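You operate a simulated robot arm through the tools that you are given. There is no shell and no other tool. Be economical: measure what you need, move in short steps, check, and stop when the job is done.

Carry out the task below with a simulated robot arm. There is one attempt and no reset: what you move stays moved.

TASK
Turn the speed dial to slow, laminate block 26 and put it in the white tray.
Fine: the red lever goes down and stays down.

It is judged by the outcome, as a careful person would: the job done as asked, and still so three seconds after it is handed in. It fails if anything else is knocked over, pushed out of place, dropped, spilled or broken.

THE ROBOT
A 7-joint arm with a two-finger parallel gripper, fixed in place. Base frame: the origin is at the foot of the arm, x ahead of it, y to its left, z up; the work surface is at about z = 90. Lengths are in cm, angles in degrees, forces in N, time in s.
With the tool pointing down near the work surface it reaches from about 24 to 68 cm from the base axis. Its first joint turns from -66.0 to 66.0 degrees. Payload 2.4 kg.
Tool frame: the origin (TCP) lies between the finger pads and is the grasp point; the fingertips stand 3 cm ahead of it; z points along the fingers, y is the line along which they close. The gripper opens to 9.4 cm. The fingers are 2.8 cm wide and 1 cm thick; the gripper's body (5 by 9.6 cm) begins 5.5 cm behind the TCP.
Orientation is told as [roll, pitch, yaw] about the base's x, y, z axes, in that order, counted from this pose: with the fingers straight down and closing along the base's y, the tool's x points along the base's -x, its y along +y and its z along -z.

THE INTERFACE
- The arm moves only by the tool play_rows. Its argument "commands" is a list of rows, each a list of 7 numbers: the shift along the base's x, y, z in cm, then the turn, a rotation vector about the base's x, y, z in degrees, then the finger opening in cm, from 0 to 9.4. In form: [[tx, ty, tz, wx, wy, wz, hand], ...]. A call has 1 to 20 rows; each row shifts and turns the commanded pose from where the row before left it. A row lasts 0.2 s, in which the tool goes at most 5 cm and 8.6 degrees; a call with a longer step from one row to the next is refused whole, and so is a gripper value outside its range. A pose out of reach is approached as far as the arm can. The call stops where the force on the tool passes 40 N (or 10 N more than at its start, if that is more) or the arm is blocked; 0.2 s more then pass. The fingers move at their own pace (about 15.3 cm/s each) and stop on an object; they squeeze with about 28 N. The grip force told is the motor's: it shows also when the fingers shut on nothing. Time passes only in rows, and 0.2 s behind the last, so rows that do not move let the fingers close. It gives the time, the measured TCP pose, the force on the tool (base axes), the opening and the grip force at its end, in the units of the frame above (readings bear some noise), and new pictures: "views" is both (left out), scene, wrist or none.
- Cameras (640 x 400 px; columns grow to the right, rows downward): "scene" is fixed at [4.2, 47.61, 144.26]; the picture's right is [-0.72, -0.69, 0.00], its down [-0.39, 0.41, -0.82] and it looks along [0.57, -0.60, -0.57] (base axes); focal length 313 px, centre (320, 200). "wrist" rides on the gripper at [-3.7, 0, -5.8] in the tool frame; the picture's right is [0.00, -1.00, 0.00], its down [0.97, 0.00, -0.24] and it looks along [0.24, 0.00, 0.97] (tool axes); focal length 218 px, centre (320, 200).
- pixel_to_xyz(camera, pixels): there is no depth. For up to 12 entries [column, row, z] of the newest picture of that camera ("zoom" is the newest enlarged one), the place [x, y] in the base frame at which the ray of that pixel passes the height z, good to about 0.2 cm. No time passes.
- inspect(camera, box): a new picture of the part [left, top, right, bottom] of that camera's present view, enlarged. No time passes.
- sign_off(): hands the job in; it is judged then, once.

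Work in short steps. Measure before you move; look again where a grasp or a placing could have gone wrong, and mend it. You have 80 turns and 120 pictures in all, those below and enlarged ones among them. Open the gripper and draw the arm clear of the work before you hand the job in, unless the task says otherwise; then end with one line.

The tools are called after ">>>" by a JSON object that holds its "method" and its "body". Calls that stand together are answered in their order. play_rows: Moves the arm, as the interface text tells. Its arguments: {"type":"object","properties":{"commands":{"type":"array"},"views":{"type":"string","enum":["both","scene","wrist","none"]}},"required":["commands"]} The other tools are called the same way: pixel_to_xyz (camera, pixels) gives the place at which the rays of pixels pass given heights; inspect (camera, box) takes an enlarged picture of a part of a camera's view; sign_off () hands the job in.

At the start:

```text
time_s: 0.0
tool_pos: [36.92, 18.55, 126.4]
orientation: [0.0, 0.0, 0.0]
wrist_force: [-0.3, -0.6, -0.1]
finger_gap: 9.42
gripper_force: 0.1
```

scene: 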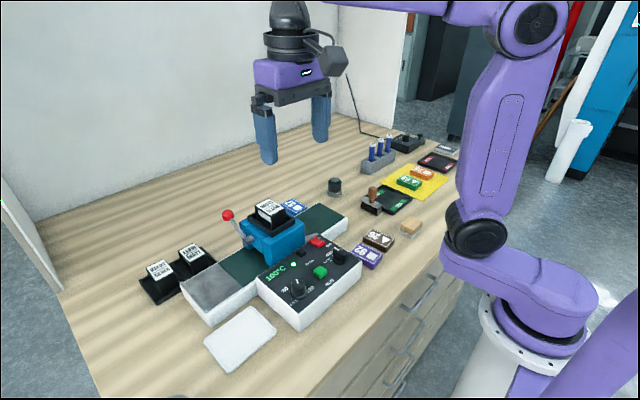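
wrist: 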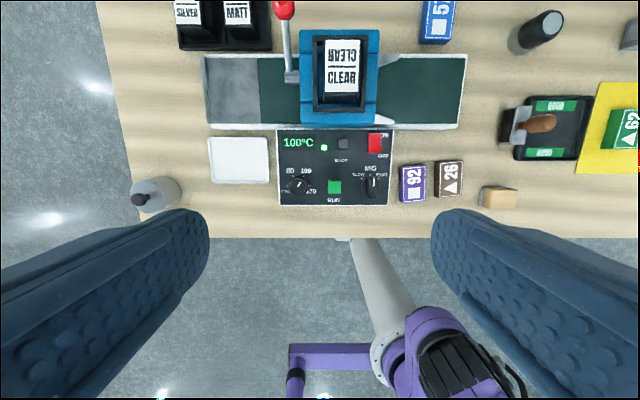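

The pictures show a laminator with a control panel, film cartridges (CLEAR loaded; SILVER and MATT on a rack), a red lever, and a brown block 26. I enlarge the panel and the blocks to read them.

>>> {"method": "inspect", "body": {"camera": "wrist", "box": [260, 110, 480, 220]}}

>>> {"method": "inspect", "body": {"camera": "scene", "box": [200, 180, 400, 340]}}

>>> {"method": "inspect", "body": {"camera": "wrist", "box": [170, 0, 480, 200]}}

>>> {"method": "inspect", "body": {"camera": "scene", "box": [310, 110, 470, 240]}}

```text
2.91 times, centred on (370, 165) of wrist
```

zoom: 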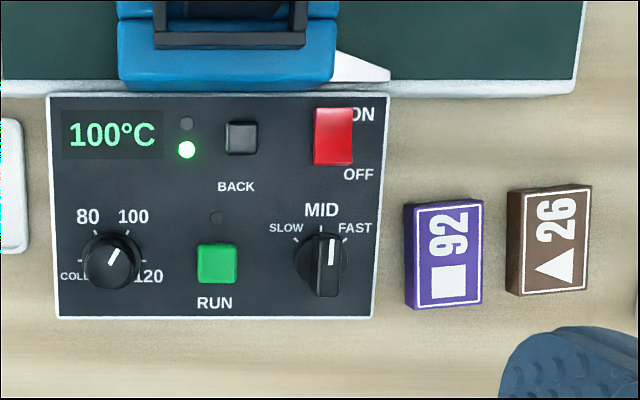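

```text
2.50 times, centred on (300, 260) of scene
```

zoom: 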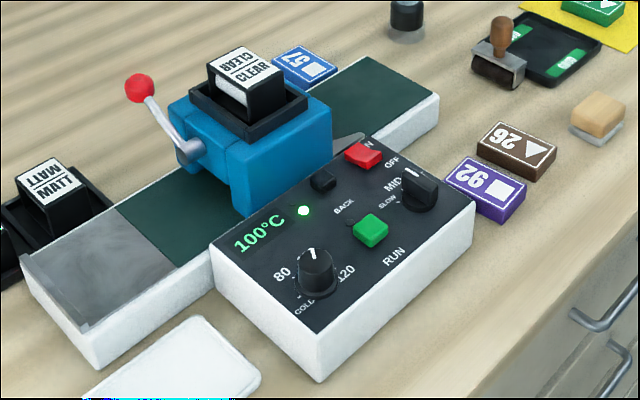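

```text
2.00 times, centred on (325, 100) of wrist
```

zoom: 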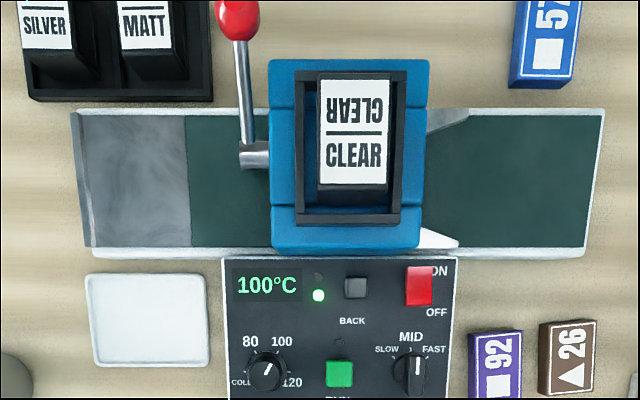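

```text
3.08 times, centred on (390, 175) of scene
```

zoom: 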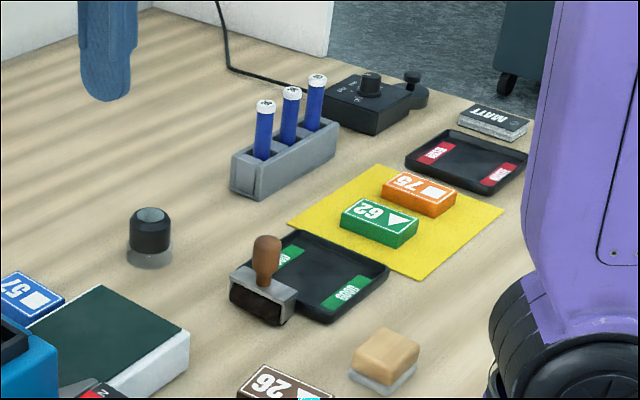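

I locate the main points from both cameras at several heights, to fix their heights too.

>>> {"method": "pixel_to_xyz", "body": {"camera": "wrist", "pixels": [[450, 178.8, 92], [334.6, 186, 97], [334.6, 186, 99], [370.6, 186, 99], [370.6, 186, 101], [285, 10, 105], [285, 10, 110], [238, 160, 91], [466, 90, 95], [466, 90, 98], [232, 90, 95], [380, 88, 95]]}}

>>> {"method": "pixel_to_xyz", "body": {"camera": "scene", "pixels": [[378.8, 238, 92], [378.8, 238, 93], [320.4, 271, 97], [320.4, 271, 99], [339, 251, 99], [339, 251, 101], [228, 215, 105], [228, 215, 110], [240, 338, 91], [316, 213, 95], [316, 213, 98], [347, 217, 95]]}}

```text
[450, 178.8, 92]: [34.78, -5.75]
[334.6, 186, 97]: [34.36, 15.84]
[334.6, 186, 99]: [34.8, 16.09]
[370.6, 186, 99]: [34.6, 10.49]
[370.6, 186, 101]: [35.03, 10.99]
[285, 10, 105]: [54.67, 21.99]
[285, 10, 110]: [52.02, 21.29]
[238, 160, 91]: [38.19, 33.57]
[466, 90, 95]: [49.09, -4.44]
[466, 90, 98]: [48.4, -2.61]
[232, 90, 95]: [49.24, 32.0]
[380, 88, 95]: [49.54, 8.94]
```

```text
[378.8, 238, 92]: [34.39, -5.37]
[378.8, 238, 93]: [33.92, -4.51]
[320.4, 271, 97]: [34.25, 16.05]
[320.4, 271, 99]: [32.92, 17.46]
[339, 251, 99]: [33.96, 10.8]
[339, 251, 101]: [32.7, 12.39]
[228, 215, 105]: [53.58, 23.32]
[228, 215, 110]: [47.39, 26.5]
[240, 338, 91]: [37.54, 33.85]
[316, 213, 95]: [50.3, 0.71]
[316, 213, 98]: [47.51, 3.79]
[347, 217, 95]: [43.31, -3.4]
```

Speed knob is near (34.5, 10.5, ~98.5), block 26 near (34.7, -5.6). I move above the knob and look closely.

>>> {"method": "play_rows", "body": {"commands": [[-0.6, -2, -2.6, 0, 0, 0, 5], [-0.6, -2, -3, 0, 0, 0, 5], [-0.6, -2, -3, 0, 0, 0, 5], [-0.6, -2, -3, 0, 0, 0, 5], [0, 0, 0, 0, 0, 0, 5]], "views": "wrist"}}

```text
time_s: 1.2
tool_pos: [34.5, 10.23, 114.71]
orientation: [0.0, 0.1, 0.0]
wrist_force: [0.3, -0.9, 0.6]
finger_gap: 5.0
gripper_force: 0.1
```

wrist: 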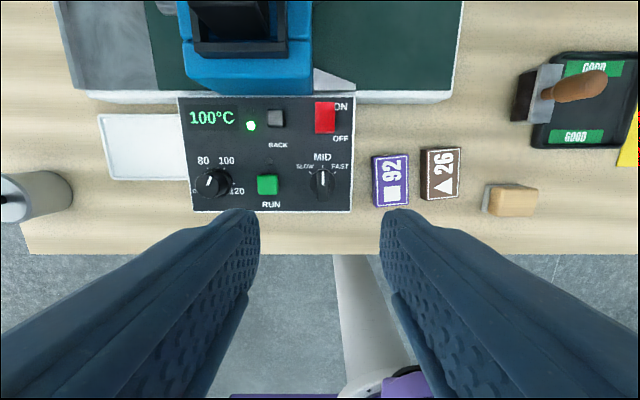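

>>> {"method": "inspect", "body": {"camera": "wrist", "box": [180, 90, 380, 215]}}

>>> {"method": "pixel_to_xyz", "body": {"camera": "wrist", "pixels": [[321, 182, 98.5], [321, 182, 97], [268, 185, 97], [212, 183, 98.5], [375, 180, 92], [439, 176, 92], [423, 150, 92], [459, 150, 92], [423, 200, 92]]}}

```text
3.20 times, centred on (280, 152) of wrist
```

zoom: 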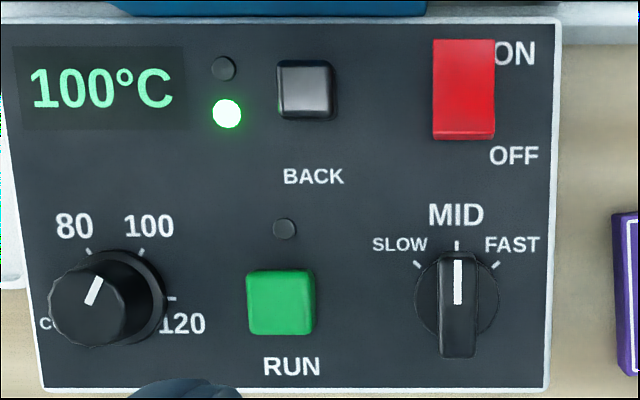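

```text
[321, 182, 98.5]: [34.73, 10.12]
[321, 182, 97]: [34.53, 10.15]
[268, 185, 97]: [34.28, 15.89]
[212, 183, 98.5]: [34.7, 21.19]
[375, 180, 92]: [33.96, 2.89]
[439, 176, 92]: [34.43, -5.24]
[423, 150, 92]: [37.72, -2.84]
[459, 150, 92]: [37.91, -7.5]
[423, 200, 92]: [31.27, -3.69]
```

Pointer sits at MID; SLOW is about 45° counterclockwise. I lower the open fingers astride the knob.

>>> {"method": "play_rows", "body": {"commands": [[-0.2, -0.2, -3, 0, 0, 0, 4], [0, 0, -3, 0, 0, 0, 4], [0, 0, -3, 0, 0, 0, 4], [0, 0, -2.5, 0, 0, 0, 4], [0, 0, -1, 0, 0, 0, 4], [0, 0, -0.8, 0, 0, 0, 4], [0, 0, 0, 0, 0, 0, 4]]}}

```text
time_s: 2.8
tool_pos: [34.32, 10.23, 101.44]
orientation: [-0.1, 0.1, 0.0]
wrist_force: [0.2, -0.4, 0.8]
finger_gap: 4.01
gripper_force: 0.1
```

scene: 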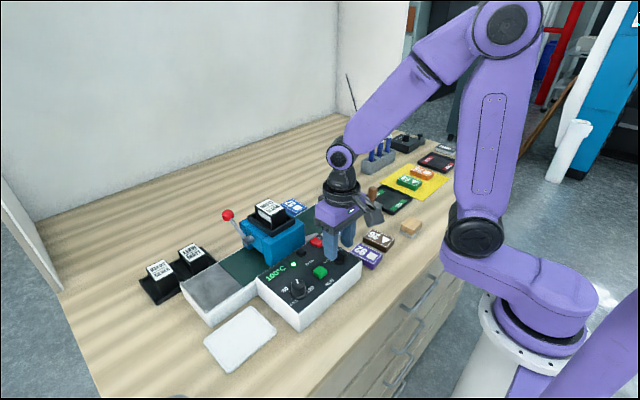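
wrist: 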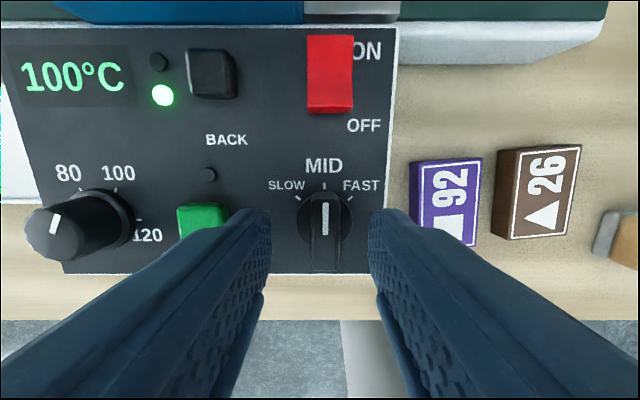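

>>> {"method": "play_rows", "body": {"commands": [[0, 0, -0.5, 0, 0, 0, 4], [0, 0, -0.4, 0, 0, 0, 4], [0, 0, 0, 0, 0, 0, 4]], "views": "wrist"}}

```text
time_s: 3.6
tool_pos: [34.29, 10.15, 100.51]
orientation: [0.0, -0.1, 0.1]
wrist_force: [-0.5, 0.6, -0.4]
finger_gap: 3.97
gripper_force: 0.0
```

wrist: 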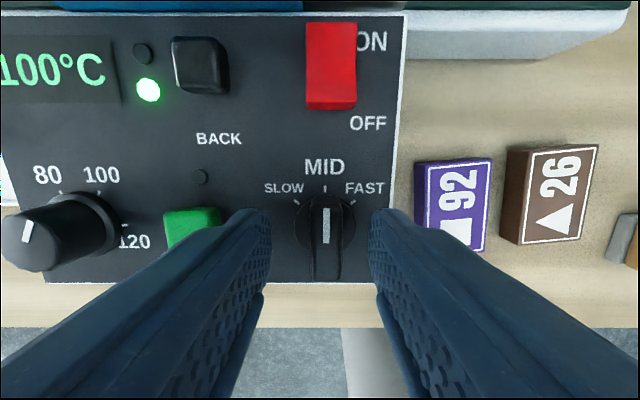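

>>> {"method": "play_rows", "body": {"commands": [[0, -0.2, -0.4, 0, 0, 0, 4], [0, 0, 0, 0, 0, 0, 2.5], [0, 0, 0, 0, 0, 0, 1], [0, 0, 0, 0, 0, 0, 0], [0, 0, 0, 0, 0, 0, 0]], "views": "wrist"}}

```text
time_s: 4.8
tool_pos: [34.48, 10.03, 100.03]
orientation: [0.1, 0.0, -0.1]
wrist_force: [0.8, -7.5, 1.3]
finger_gap: 1.29
gripper_force: 44.7
```

wrist: 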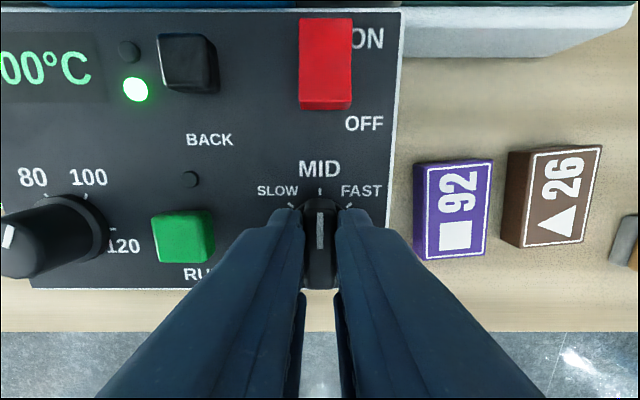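

Gripped on the bar (1.29 cm). Turn +45° about z.

>>> {"method": "play_rows", "body": {"commands": [[0, -0.1, 0, 0, 0, 7.5, 0], [0, 0, 0, 0, 0, 7.5, 0], [0, 0, 0, 0, 0, 7.5, 0], [0, 0, 0, 0, 0, 7.5, 0], [0, 0, 0, 0, 0, 7.5, 0], [0, 0, 0, 0, 0, 7.5, 0], [0, 0, 0, 0, 0, 0, 0]], "views": "wrist"}}

```text
time_s: 6.4
tool_pos: [34.4, 10.13, 100.09]
orientation: [-0.1, -0.1, 45.2]
wrist_force: [-6.3, 33.0, 2.3]
finger_gap: 1.29
gripper_force: 45.2
```

wrist: 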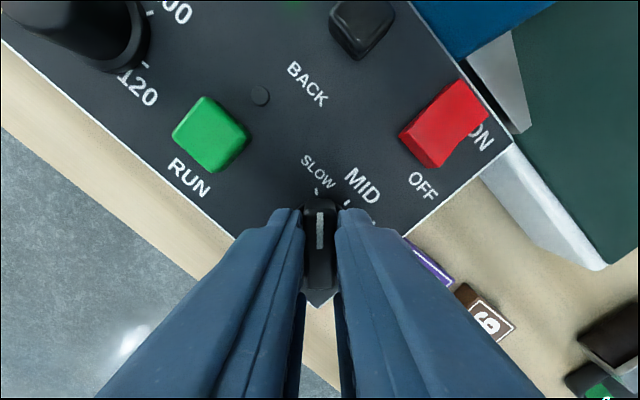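

The pointer meets the SLOW tick. I release, rise, and turn the wrist back.

>>> {"method": "play_rows", "body": {"commands": [[0, 0.1, 0, 0, 0, 0, 1.8], [0, 0, 0, 0, 0, 0, 3], [0, 0, 0.5, 0, 0, 0, 3], [0, 0, 3, 0, 0, 0, 3], [0, 0, 4, 0, 0, -7.5, 3], [0, 0, 4, 0, 0, -7.5, 3], [0, 0, 0, 0, 0, -7.5, 4], [0, 0, 0, 0, 0, -7.5, 4], [0, 0, 0, 0, 0, -7.5, 5], [0, 0, 0, 0, 0, -7.5, 5], [0, 0, 0, 0, 0, 0, 5]], "views": "wrist"}}

>>> {"method": "inspect", "body": {"camera": "wrist", "box": [180, 90, 380, 215]}}

```text
time_s: 8.8
tool_pos: [34.45, 10.01, 111.69]
orientation: [0.1, 0.0, 0.0]
wrist_force: [-0.9, 0.0, -0.2]
finger_gap: 5.0
gripper_force: 0.1
```

wrist: 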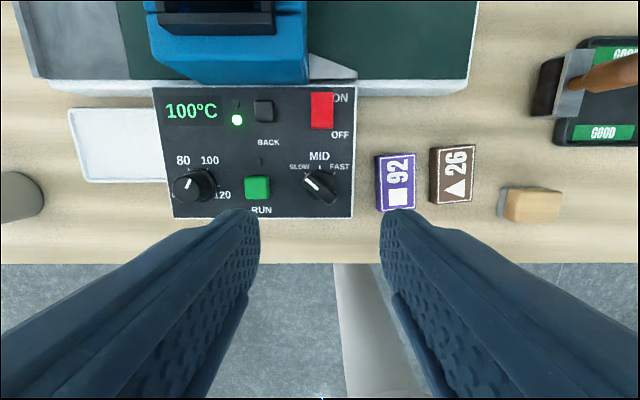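

```text
3.20 times, centred on (280, 152) of wrist
```

zoom: 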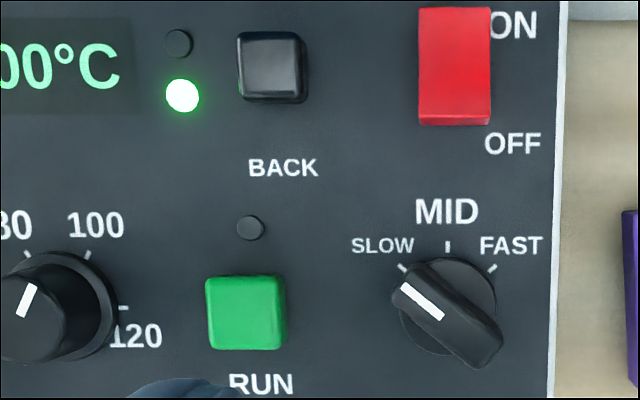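

Dial is at SLOW. I move above block 26 and look at the infeed side.

>>> {"method": "play_rows", "body": {"commands": [[0, -4, 2, 0, 0, 0, 7], [0, -4, 2, 0, 0, 0, 7], [0, -4, 2, 0, 0, 0, 7], [0, -3.5, 0, 0, 0, 0, 7], [0, 0, 0, 0, 0, 0, 7]], "views": "both"}}

>>> {"method": "inspect", "body": {"camera": "wrist", "box": [130, 0, 450, 200]}}

>>> {"method": "inspect", "body": {"camera": "scene", "box": [220, 180, 380, 280]}}

```text
time_s: 10.0
tool_pos: [34.35, -5.52, 117.64]
orientation: [0.0, 0.1, 0.0]
wrist_force: [0.9, 0.9, -0.2]
finger_gap: 7.0
gripper_force: 0.1
```

scene: 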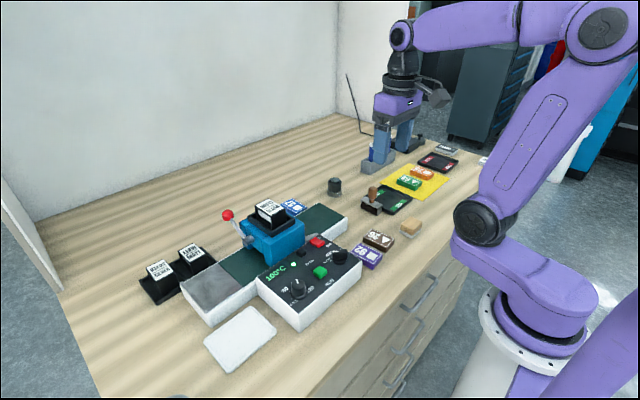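
wrist: 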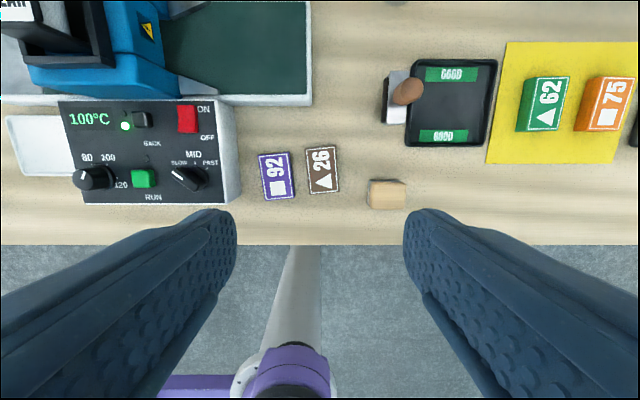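

```text
2.00 times, centred on (290, 100) of wrist
```

zoom: 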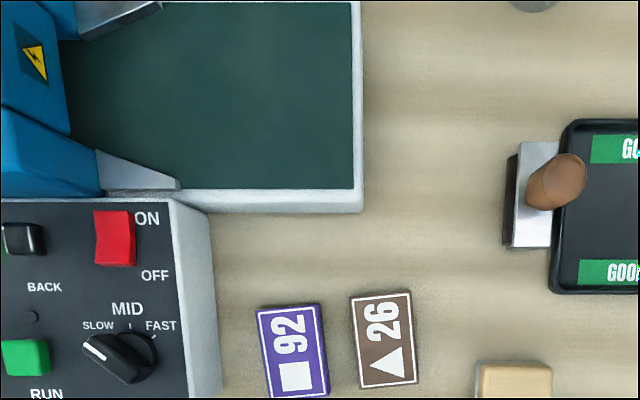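

```text
4.00 times, centred on (300, 230) of scene
```

zoom: 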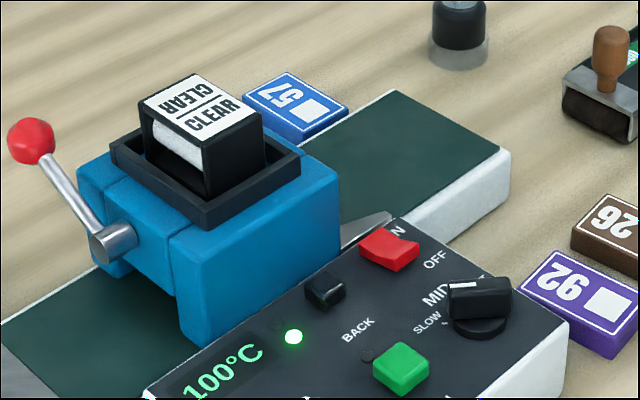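

>>> {"method": "pixel_to_xyz", "body": {"camera": "wrist", "pixels": [[305, 149, 92], [334.5, 145.5, 92], [338.5, 190.5, 92], [310, 194.5, 92], [293, 196, 92], [290, 152, 92], [306, 95, 94.5], [306, 1, 94.5], [178, 80, 94.5], [220, 94, 94.5], [293, 200, 90], [170, 0, 94.5]]}}

>>> {"method": "pixel_to_xyz", "body": {"camera": "scene", "pixels": [[345, 219, 94.5], [318, 203, 94.5], [345, 219, 95.5], [345, 219, 93.5]]}}

```text
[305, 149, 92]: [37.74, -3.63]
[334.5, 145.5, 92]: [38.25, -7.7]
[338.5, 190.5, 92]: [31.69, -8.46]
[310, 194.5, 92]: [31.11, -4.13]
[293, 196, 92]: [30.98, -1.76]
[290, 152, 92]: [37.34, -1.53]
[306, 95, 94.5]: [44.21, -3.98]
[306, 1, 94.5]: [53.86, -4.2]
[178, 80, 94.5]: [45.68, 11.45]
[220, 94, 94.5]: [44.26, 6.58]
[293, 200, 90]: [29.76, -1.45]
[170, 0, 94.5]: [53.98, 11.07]
```

```text
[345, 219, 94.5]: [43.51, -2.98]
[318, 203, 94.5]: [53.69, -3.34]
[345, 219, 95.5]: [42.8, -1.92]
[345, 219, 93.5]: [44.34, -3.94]
```

Block 26's centre is about (34.7, -6.0), turned ~6°, 4.2 wide; gap to block 92 about 2.2 cm. I line up and descend partway.

>>> {"method": "play_rows", "body": {"commands": [[0.35, -0.45, -4, 0, 0, 6, 5.5], [0, 0, -4, 0, 0, 0, 5.5], [0, 0, -4, 0, 0, 0, 5.5], [0, 0, -4, 0, 0, 0, 5.5], [0, 0, -3, 0, 0, 0, 5.5], [0, 0, 0, 0, 0, 0, 5.5]], "views": "both"}}

```text
time_s: 11.4
tool_pos: [34.83, -6.09, 98.54]
orientation: [0.0, -0.1, 5.9]
wrist_force: [0.4, -0.3, -0.6]
finger_gap: 5.49
gripper_force: 0.1
```

scene: 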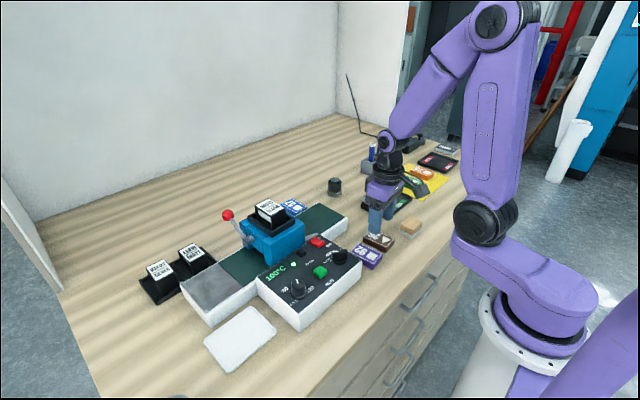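
wrist: 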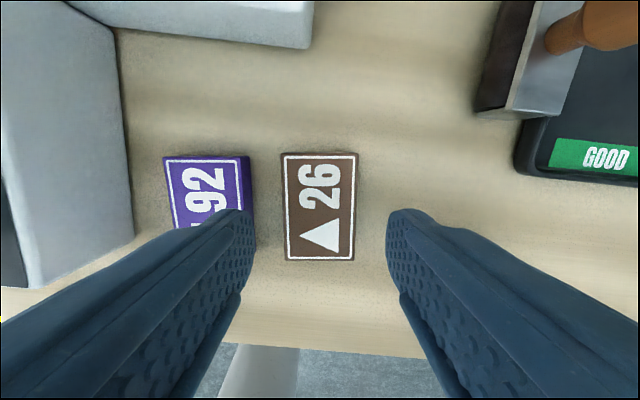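

>>> {"method": "play_rows", "body": {"commands": [[0, 0, -2, 0, 0, 0, 5.2], [0, 0, -1.5, 0, 0, 0, 5.2], [0, 0, -1.3, 0, 0, 0, 5.2], [0, 0, 0, 0, 0, 0, 4], [0, 0, 0, 0, 0, 0, 2], [0, 0, 0, 0, 0, 0, 0], [0, 0, 0, 0, 0, 0, 0]], "views": "wrist"}}

```text
time_s: 13.0
tool_pos: [34.81, -5.93, 93.8]
orientation: [0.0, 0.0, 6.0]
wrist_force: [-2.9, -2.2, 15.5]
finger_gap: 4.37
gripper_force: 28.4
```

wrist: 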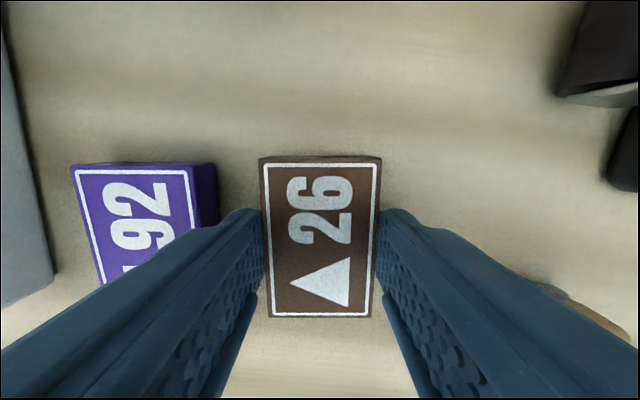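

Gripped at 4.37 cm. Lift and carry, turning -96° so the short side spans the throat.

>>> {"method": "play_rows", "body": {"commands": [[0, 0, 1, 0, 0, 0, 0], [0, 0, 3, 0, 0, 0, 0], [0, 0, 4, 0, 0, 0, 0], [0, 0, 4, 0, 0, 0, 0], [1, 1, 0, 0, 0, -8, 0], [1, 1, 0, 0, 0, -8, 0], [1, 1, 0, 0, 0, -8, 0], [1, 1, 0, 0, 0, -8, 0], [1, 1, 0, 0, 0, -8, 0], [1, 1, 0, 0, 0, -8, 0], [1, 1, 0, 0, 0, -8, 0], [1, 0, 0, 0, 0, -8, 0], [1, 0, 0, 0, 0, -8, 0], [1, 0, 0, 0, 0, -8, 0], [2, 0, 0, 0, 0, -8, 0], [2.1, 0, 0, 0, 0, -8, 0], [0, 0, 0, 0, 0, 0, 0]], "views": "both"}}

```text
time_s: 16.6
tool_pos: [48.87, 0.99, 105.91]
orientation: [0.0, 0.1, -90.2]
wrist_force: [-0.1, -0.4, 0.2]
finger_gap: 4.38
gripper_force: 28.0
```

scene: 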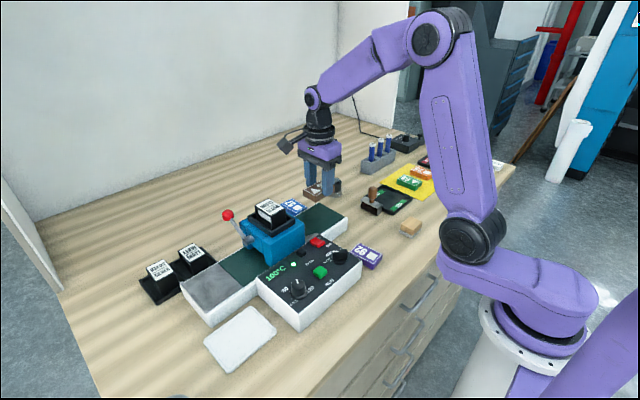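
wrist: 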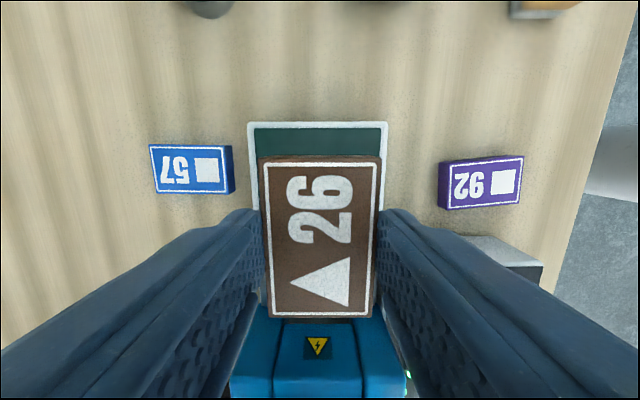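

>>> {"method": "play_rows", "body": {"commands": [[0.1, 0, -3, 0, 0, 0, 0], [0, 0, -2.5, 0, 0, 0, 0], [0, 0, -1, 0, 0, 0, 0], [0, 0, -0.5, 0, 0, 0, 0], [0, 0, -0.3, 0, 0, 0, 0], [0, 0, 0, 0, 0, 0, 0]], "views": "both"}}

>>> {"method": "inspect", "body": {"camera": "scene", "box": [260, 160, 380, 240]}}

```text
time_s: 18.0
tool_pos: [48.98, 1.08, 98.49]
orientation: [0.0, 0.0, -90.0]
wrist_force: [-0.3, 0.8, 0.0]
finger_gap: 4.36
gripper_force: 27.7
```

scene: 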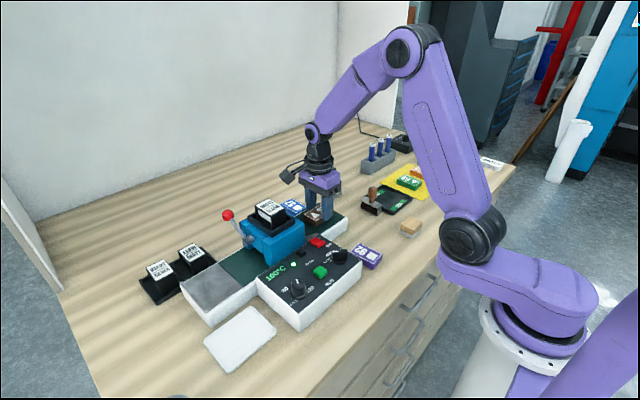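
wrist: 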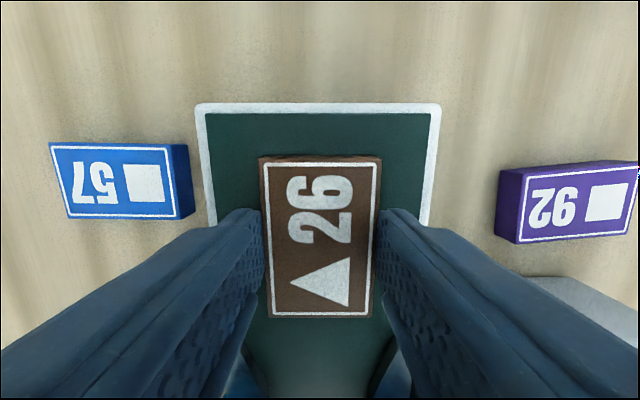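

```text
5.00 times, centred on (320, 200) of scene
```

zoom: 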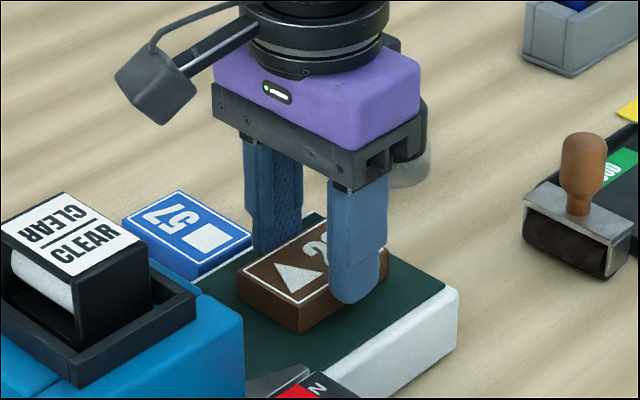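

>>> {"method": "play_rows", "body": {"commands": [[0, 0, -0.3, 0, 0, 0, 0], [0, 0, -0.3, 0, 0, 0, 0], [0, 0, 0, 0, 0, 0, 0]], "views": "none"}}

```text
time_s: 18.8
tool_pos: [48.98, 1.01, 98.06]
orientation: [0.2, 0.0, -90.0]
wrist_force: [-3.7, 1.3, 29.4]
finger_gap: 4.4
gripper_force: 28.1
```

Contact felt at z≈98.1. Release and rise.

>>> {"method": "play_rows", "body": {"commands": [[0, 0, 0.1, 0, 0, 0, 4.6], [0, 0, 0, 0, 0, 0, 5.4], [0, 0, 0, 0, 0, 0, 5.6], [0, 0, 1.5, 0, 0, 0, 5.6], [0, 0, 4, 0, 0, 0, 5.6], [0, 0, 4, 0, 0, 0, 5.6], [0, 0, 3, 0, 0, 0, 5.6], [0, 0, 0, 0, 0, 0, 5.6]], "views": "both"}}

>>> {"method": "inspect", "body": {"camera": "scene", "box": [200, 170, 360, 270]}}

```text
time_s: 20.6
tool_pos: [48.81, 0.96, 110.6]
orientation: [0.0, -0.1, -90.0]
wrist_force: [1.1, 0.8, -1.3]
finger_gap: 5.63
gripper_force: 0.0
```

scene: 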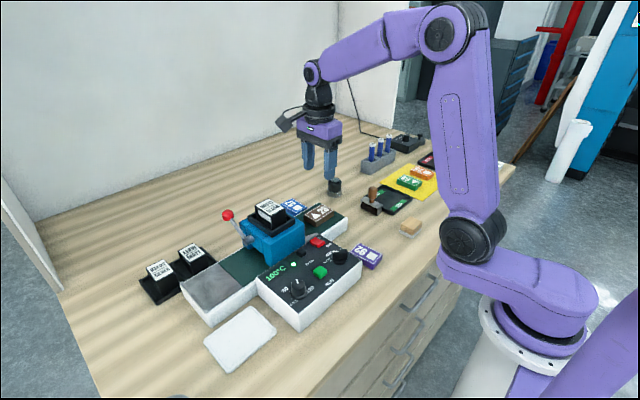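
wrist: 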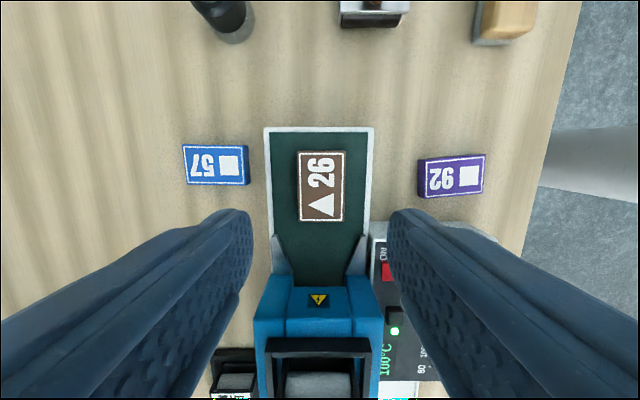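

```text
4.00 times, centred on (280, 220) of scene
```

zoom: 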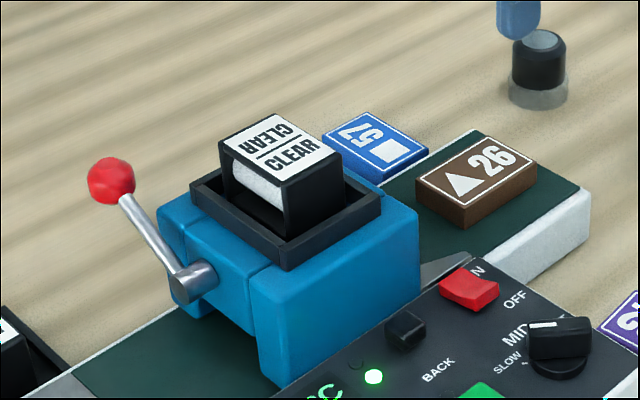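

Block is set down neatly. Now I go high over the head to look at the lever, turning the wrist back.

>>> {"method": "play_rows", "body": {"commands": [[0, 0, 4, 0, 0, 8, 2], [0, 0, 4, 0, 0, 8, 2], [0, 1, 4, 0, 0, 8, 2], [-0.5, 2, 1, 0, 0, 8, 2], [-0.5, 2, 0, 0, 0, 8, 2], [-0.5, 2, 0, 0, 0, 8, 2], [-0.5, 2, 0, 0, 0, 8, 2], [-0.5, 2, 0, 0, 0, 8, 2], [-0.5, 3, 0, 0, 0, 8, 2], [-0.5, 3, 0, 0, 0, 8, 2], [-0.5, 3, 0, 0, 0, 8, 2], [0, 2, 0, 0, 0, 2, 2], [0, 0, 0, 0, 0, 0, 2]], "views": "wrist"}}

```text
time_s: 23.4
tool_pos: [44.96, 23.05, 123.51]
orientation: [0.0, 0.0, 0.1]
wrist_force: [-0.2, -0.5, -0.3]
finger_gap: 2.01
gripper_force: 0.0
```

wrist: 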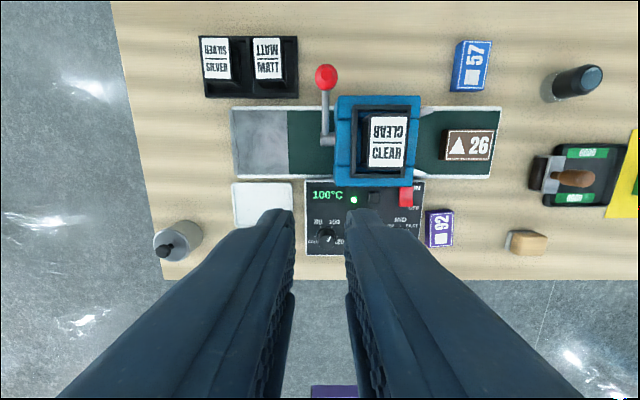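

>>> {"method": "pixel_to_xyz", "body": {"camera": "wrist", "pixels": [[326, 77, 103], [326, 77, 105], [326, 77, 107], [328, 141, 98], [328, 141, 100], [328, 141, 102], [323, 141, 100], [334, 141, 100], [266, 205, 91], [245, 143, 94]]}}

>>> {"method": "pixel_to_xyz", "body": {"camera": "scene", "pixels": [[227.5, 215, 103], [227.5, 215, 105], [227.5, 215, 107], [248.5, 240.5, 98], [248.5, 240.5, 100], [248.5, 240.5, 102]]}}

>>> {"method": "inspect", "body": {"camera": "wrist", "box": [220, 40, 520, 230]}}

```text
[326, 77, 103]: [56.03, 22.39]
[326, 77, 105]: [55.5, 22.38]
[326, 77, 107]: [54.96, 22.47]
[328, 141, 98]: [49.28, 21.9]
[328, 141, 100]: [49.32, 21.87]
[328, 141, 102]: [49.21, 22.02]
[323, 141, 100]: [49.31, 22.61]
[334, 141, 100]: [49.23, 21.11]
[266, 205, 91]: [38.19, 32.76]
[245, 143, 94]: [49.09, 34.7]
```

```text
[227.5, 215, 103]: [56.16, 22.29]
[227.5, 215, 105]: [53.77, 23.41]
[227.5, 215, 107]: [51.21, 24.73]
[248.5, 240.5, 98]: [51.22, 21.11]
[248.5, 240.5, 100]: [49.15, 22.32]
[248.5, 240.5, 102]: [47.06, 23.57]
```

```text
2.11 times, centred on (370, 135) of wrist
```

zoom: 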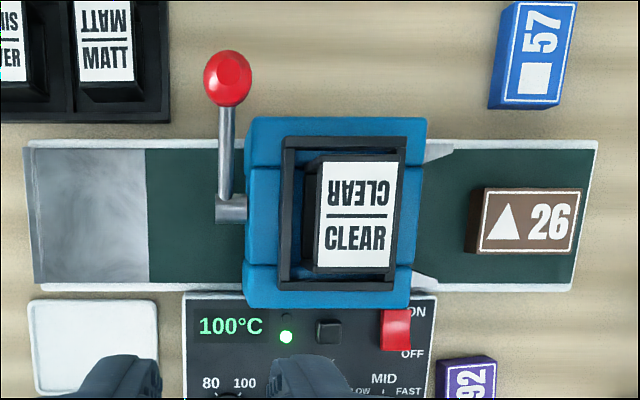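

Lever pivot ≈(49.3, 22.2, 99.7), ball ≈(56.1, 22.4, 103.1). With closed fingers I go above the ball and look.

>>> {"method": "play_rows", "body": {"commands": [[3, 0, 0, 0, 0, 0, 0], [3, 0, 0, 0, 0, 0, 0], [3, 0, -1, 0, 0, 0, 0], [3, 0.1, -4, 0, 0, 0, 0], [0, 0, -4, 0, 0, 0, 0], [0, 0, -4, 0, 0, 0, 0], [0, 0, 0, 0, 0, 0, 0]], "views": "both"}}

>>> {"method": "inspect", "body": {"camera": "scene", "box": [160, 130, 352, 250]}}

```text
time_s: 25.0
tool_pos: [57.0, 23.12, 110.54]
orientation: [0.1, 0.0, 0.1]
wrist_force: [0.1, -0.3, 0.3]
finger_gap: 0.02
gripper_force: 27.7
```

scene: 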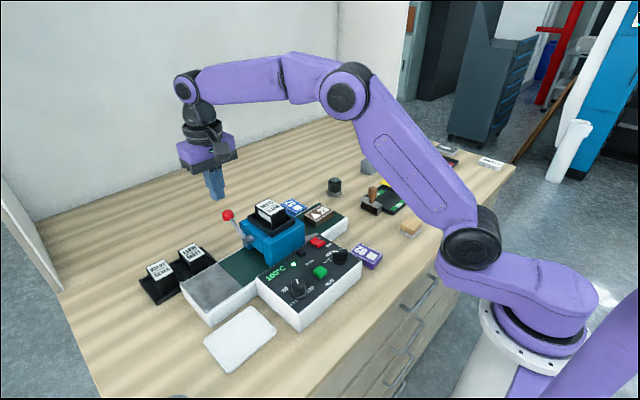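
wrist: 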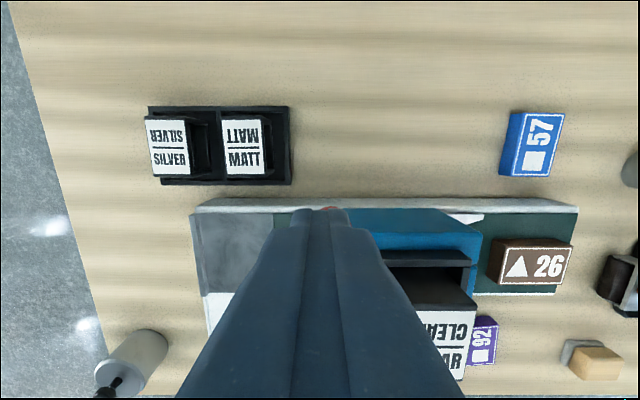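

```text
3.33 times, centred on (256, 190) of scene
```

zoom: 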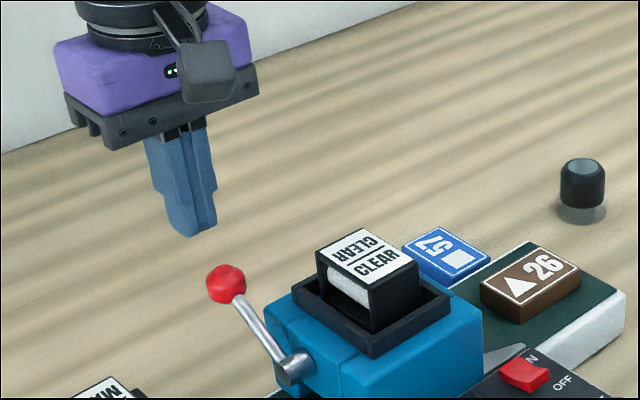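

>>> {"method": "play_rows", "body": {"commands": [[0, 0, -1.5, 0, 0, 0, 0], [0, 0, -1, 0, 0, 0, 0], [0, 0, -0.7, 0, 0, 0, 0], [0, 0, -0.7, 0, 0, 0, 0], [0, 0, -0.7, 0, 0, 0, 0], [0, 0, 0, 0, 0, 0, 0]], "views": "scene"}}

>>> {"method": "inspect", "body": {"camera": "scene", "box": [160, 130, 352, 250]}}

```text
time_s: 26.4
tool_pos: [56.8, 22.97, 105.86]
orientation: [-0.1, 0.0, 0.0]
wrist_force: [-0.5, 0.0, -0.8]
finger_gap: 0.02
gripper_force: 28.1
```

scene: 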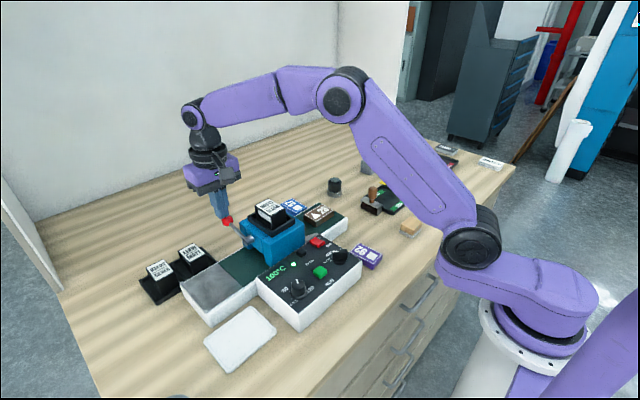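

```text
3.33 times, centred on (256, 190) of scene
```

zoom: 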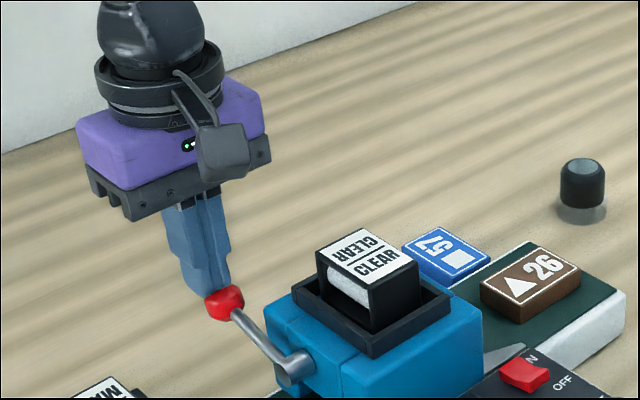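

The ball is going down freely under the fingers. I keep pushing.

>>> {"method": "play_rows", "body": {"commands": [[0, 0, -0.8, 0, 0, 0, 0], [0, 0, -0.8, 0, 0, 0, 0], [0, 0, -0.8, 0, 0, 0, 0], [0, 0, -0.8, 0, 0, 0, 0], [0, 0, 0, 0, 0, 0, 0]], "views": "scene"}}

>>> {"method": "inspect", "body": {"camera": "scene", "box": [160, 150, 352, 270]}}

```text
time_s: 27.5
tool_pos: [56.92, 23.21, 103.54]
orientation: [0.2, -0.4, 0.0]
wrist_force: [-8.7, -2.8, 14.0]
finger_gap: 0.02
gripper_force: 27.4
stopped in row 5: the force on the tool passed its limit (the readings are from after the stop); the commanded pose is now the measured one
```

scene: 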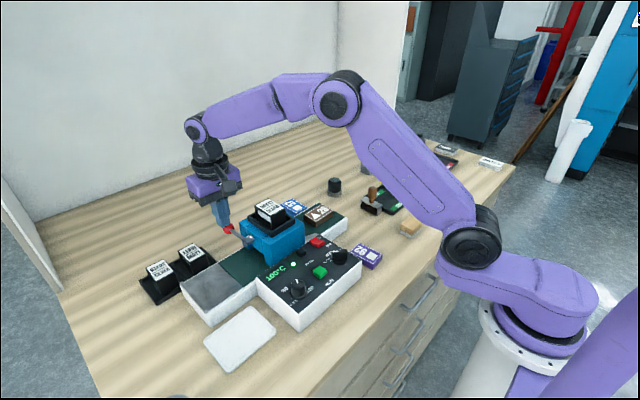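

```text
3.33 times, centred on (256, 210) of scene
```

zoom: 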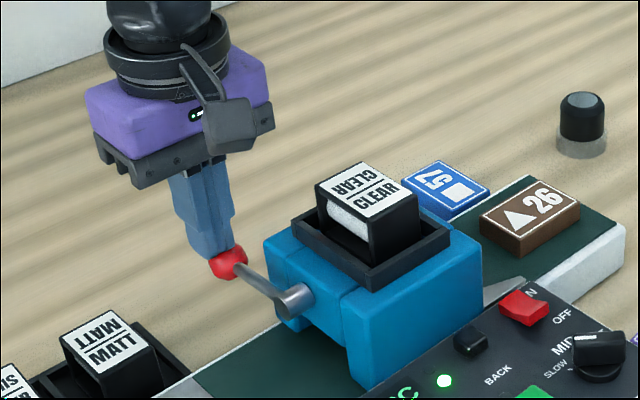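

A stop was reached with the lever about level. I rise and check whether it stays.

>>> {"method": "play_rows", "body": {"commands": [[0, 0, 2, 0, 0, 0, 0], [0, 0, 4, 0, 0, 0, 0], [0, 0, 4, 0, 0, 0, 0], [-1, 0, 4, 0, 0, 0, 0], [-3, 0, 4, 0, 0, 0, 0], [-3, 0, 2, 0, 0, 0, 0], [-3, -1, 0, 0, 0, 0, 0], [-3, -1, 0, 0, 0, 0, 0], [0, 0, 0, 0, 0, 0, 0]], "views": "both"}}

>>> {"method": "inspect", "body": {"camera": "scene", "box": [200, 170, 392, 290]}}

```text
time_s: 29.5
tool_pos: [43.95, 21.1, 123.2]
orientation: [0.1, -0.3, 0.0]
wrist_force: [0.5, 0.6, -0.2]
finger_gap: 0.01
gripper_force: 28.1
```

scene: 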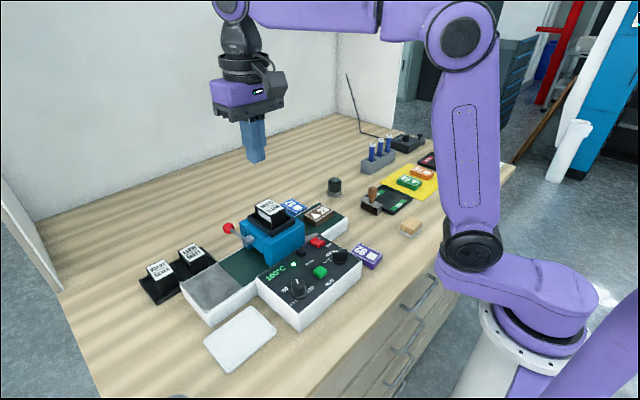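
wrist: 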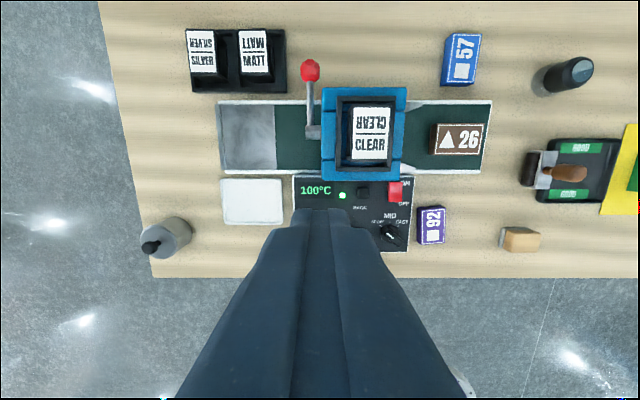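

```text
3.33 times, centred on (296, 230) of scene
```

zoom: 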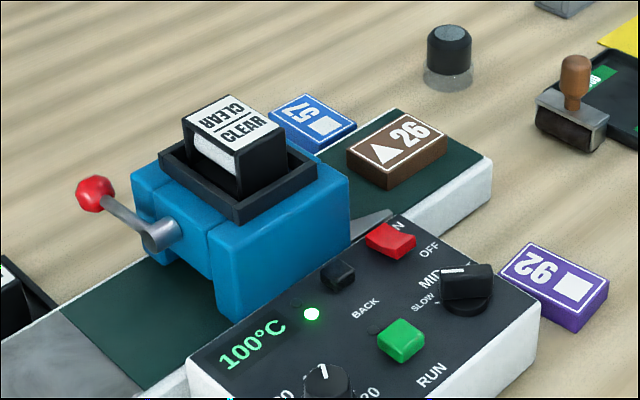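

>>> {"method": "pixel_to_xyz", "body": {"camera": "wrist", "pixels": [[310, 70, 97], [310, 70, 99], [310, 70, 101]]}}

>>> {"method": "pixel_to_xyz", "body": {"camera": "scene", "pixels": [[228.5, 228.5, 97], [228.5, 228.5, 99], [228.5, 228.5, 101]]}}

```text
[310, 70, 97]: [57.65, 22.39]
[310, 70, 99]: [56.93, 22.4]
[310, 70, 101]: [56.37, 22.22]
```

```text
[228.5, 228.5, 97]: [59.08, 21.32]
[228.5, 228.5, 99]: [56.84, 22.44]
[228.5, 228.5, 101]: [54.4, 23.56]
```

Ball now at (56.9, 22.4, 99.0): down and staying. Next, RUN at (34.3, 15.9, ~97) with closed fingertips: approach.

>>> {"method": "play_rows", "body": {"commands": [[-3.2, -1.8, 0, 0, 0, 0, 0], [-3.2, -1.8, -2, 0, 0, 0, 0], [-3.2, -1.6, -4, 0, 0, 0, 0], [0, 0, -4, 0, 0, 0, 0], [0, 0, -4, 0, 0, 0, 0], [0, 0, -4, 0, 0, 0, 0], [0, 0, -2.2, 0, 0, 0, 0], [0, 0, 0, 0, 0, 0, 0]], "views": "both"}}

>>> {"method": "inspect", "body": {"camera": "scene", "box": [250, 200, 378, 280]}}

```text
refused: row 3 steps farther than a row can; nothing moved
```

```text
5.00 times, centred on (314, 240) of scene
```

zoom: 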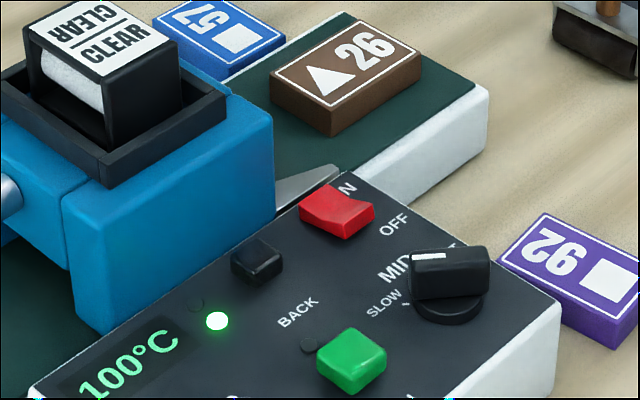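

>>> {"method": "play_rows", "body": {"commands": [[-3.2, -1.8, 0, 0, 0, 0, 0], [-3.2, -1.8, -2, 0, 0, 0, 0], [-3.2, -1.6, -3, 0, 0, 0, 0], [0, 0, -4, 0, 0, 0, 0], [0, 0, -4, 0, 0, 0, 0], [0, 0, -4, 0, 0, 0, 0], [0, 0, -3, 0, 0, 0, 0], [0, 0, 0, 0, 0, 0, 0]], "views": "both"}}

>>> {"method": "inspect", "body": {"camera": "scene", "box": [250, 200, 378, 280]}}

```text
time_s: 31.3
tool_pos: [34.39, 15.88, 103.17]
orientation: [0.1, -0.3, 0.0]
wrist_force: [0.1, 0.7, -0.3]
finger_gap: 0.01
gripper_force: 28.0
```

scene: 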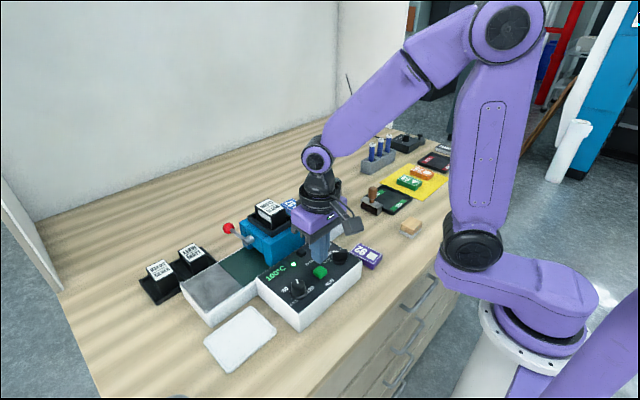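
wrist: 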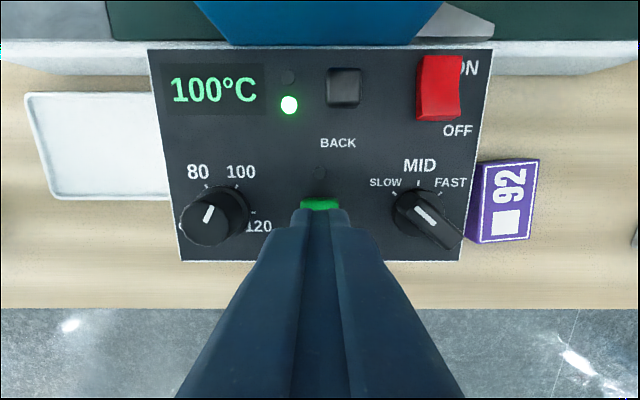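

```text
5.00 times, centred on (314, 240) of scene
```

zoom: 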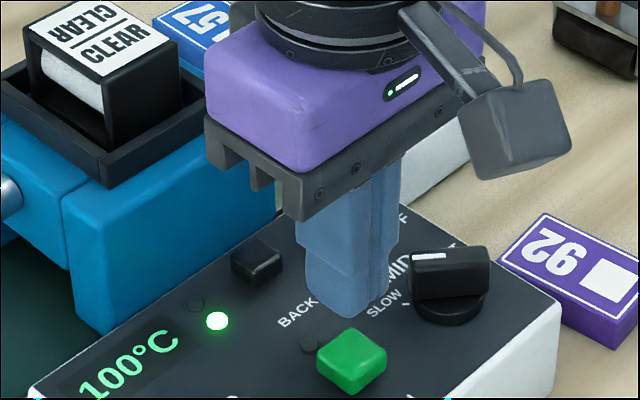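

Aligned over RUN. Press gently, step by step.

>>> {"method": "play_rows", "body": {"commands": [[0, 0, -1, 0, 0, 0, 0], [0, 0, -1, 0, 0, 0, 0], [0, 0, -0.4, 0, 0, 0, 0], [0, 0, -0.3, 0, 0, 0, 0], [0, 0, 0, 0, 0, 0, 0]], "views": "wrist"}}

```text
time_s: 32.5
tool_pos: [34.53, 15.88, 100.51]
orientation: [0.0, -0.4, 0.0]
wrist_force: [0.5, -0.4, -0.4]
finger_gap: 0.02
gripper_force: 28.5
```

wrist: 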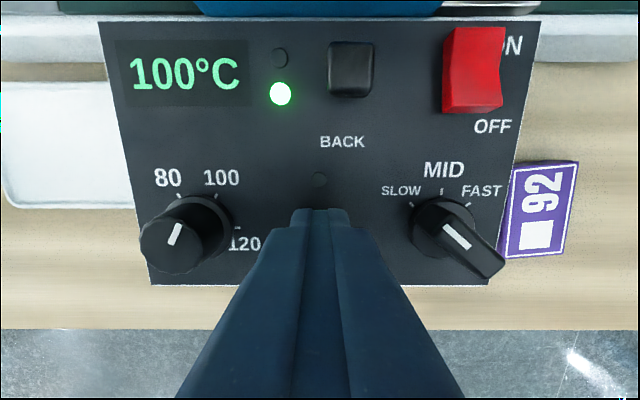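

>>> {"method": "play_rows", "body": {"commands": [[0, 0, -0.3, 0, 0, 0, 0], [0, 0, -0.2, 0, 0, 0, 0], [0, 0, -0.2, 0, 0, 0, 0], [0, 0, 0, 0, 0, 0, 0]], "views": "wrist"}}

```text
time_s: 33.5
tool_pos: [34.5, 15.97, 99.94]
orientation: [0.1, -0.4, 0.0]
wrist_force: [0.7, -2.3, 12.2]
finger_gap: 0.03
gripper_force: 27.7
```

wrist: 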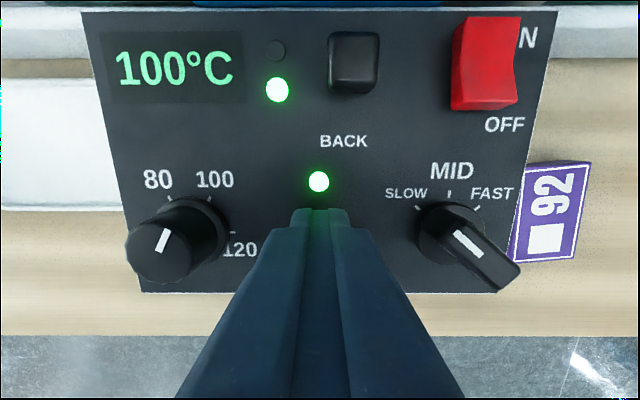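

The RUN lamp lit. I rise and watch the block.

>>> {"method": "play_rows", "body": {"commands": [[0, 0, 1, 0, 0, 0, 0], [0, 0, 3, 0, 0, 0, 0], [0, 0, 4, 0, 0, 0, 0], [0, 0, 4, 0, 0, 0, 0], [0, 0, 4, 0, 0, 0, 0], [0, 0, 3, 0, 0, 0, 0], [0, 0, 3, 0, 0, 0, 0]], "views": "both"}}

```text
time_s: 35.1
tool_pos: [34.51, 15.94, 121.98]
orientation: [0.0, -0.2, 0.1]
wrist_force: [-0.4, 0.3, 1.0]
finger_gap: 0.01
gripper_force: 28.2
```

scene: 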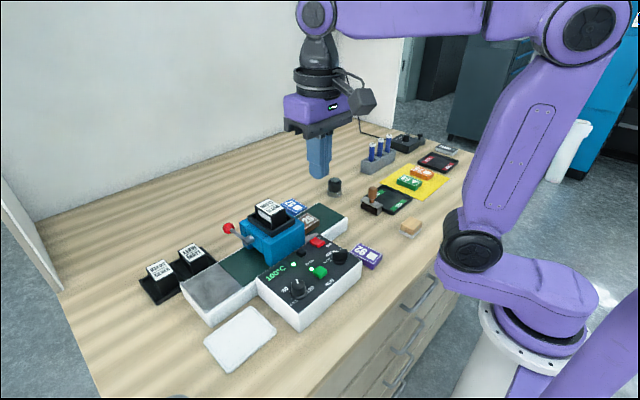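
wrist: 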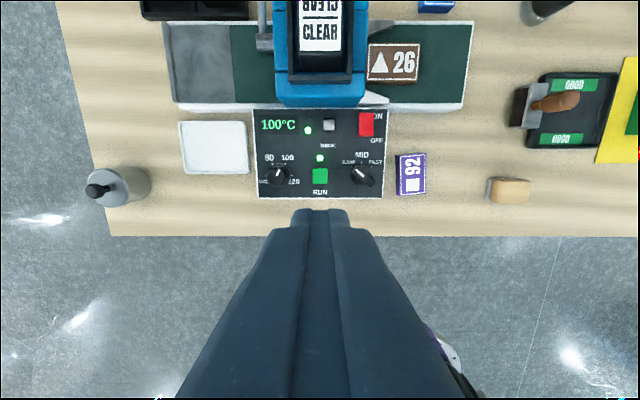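

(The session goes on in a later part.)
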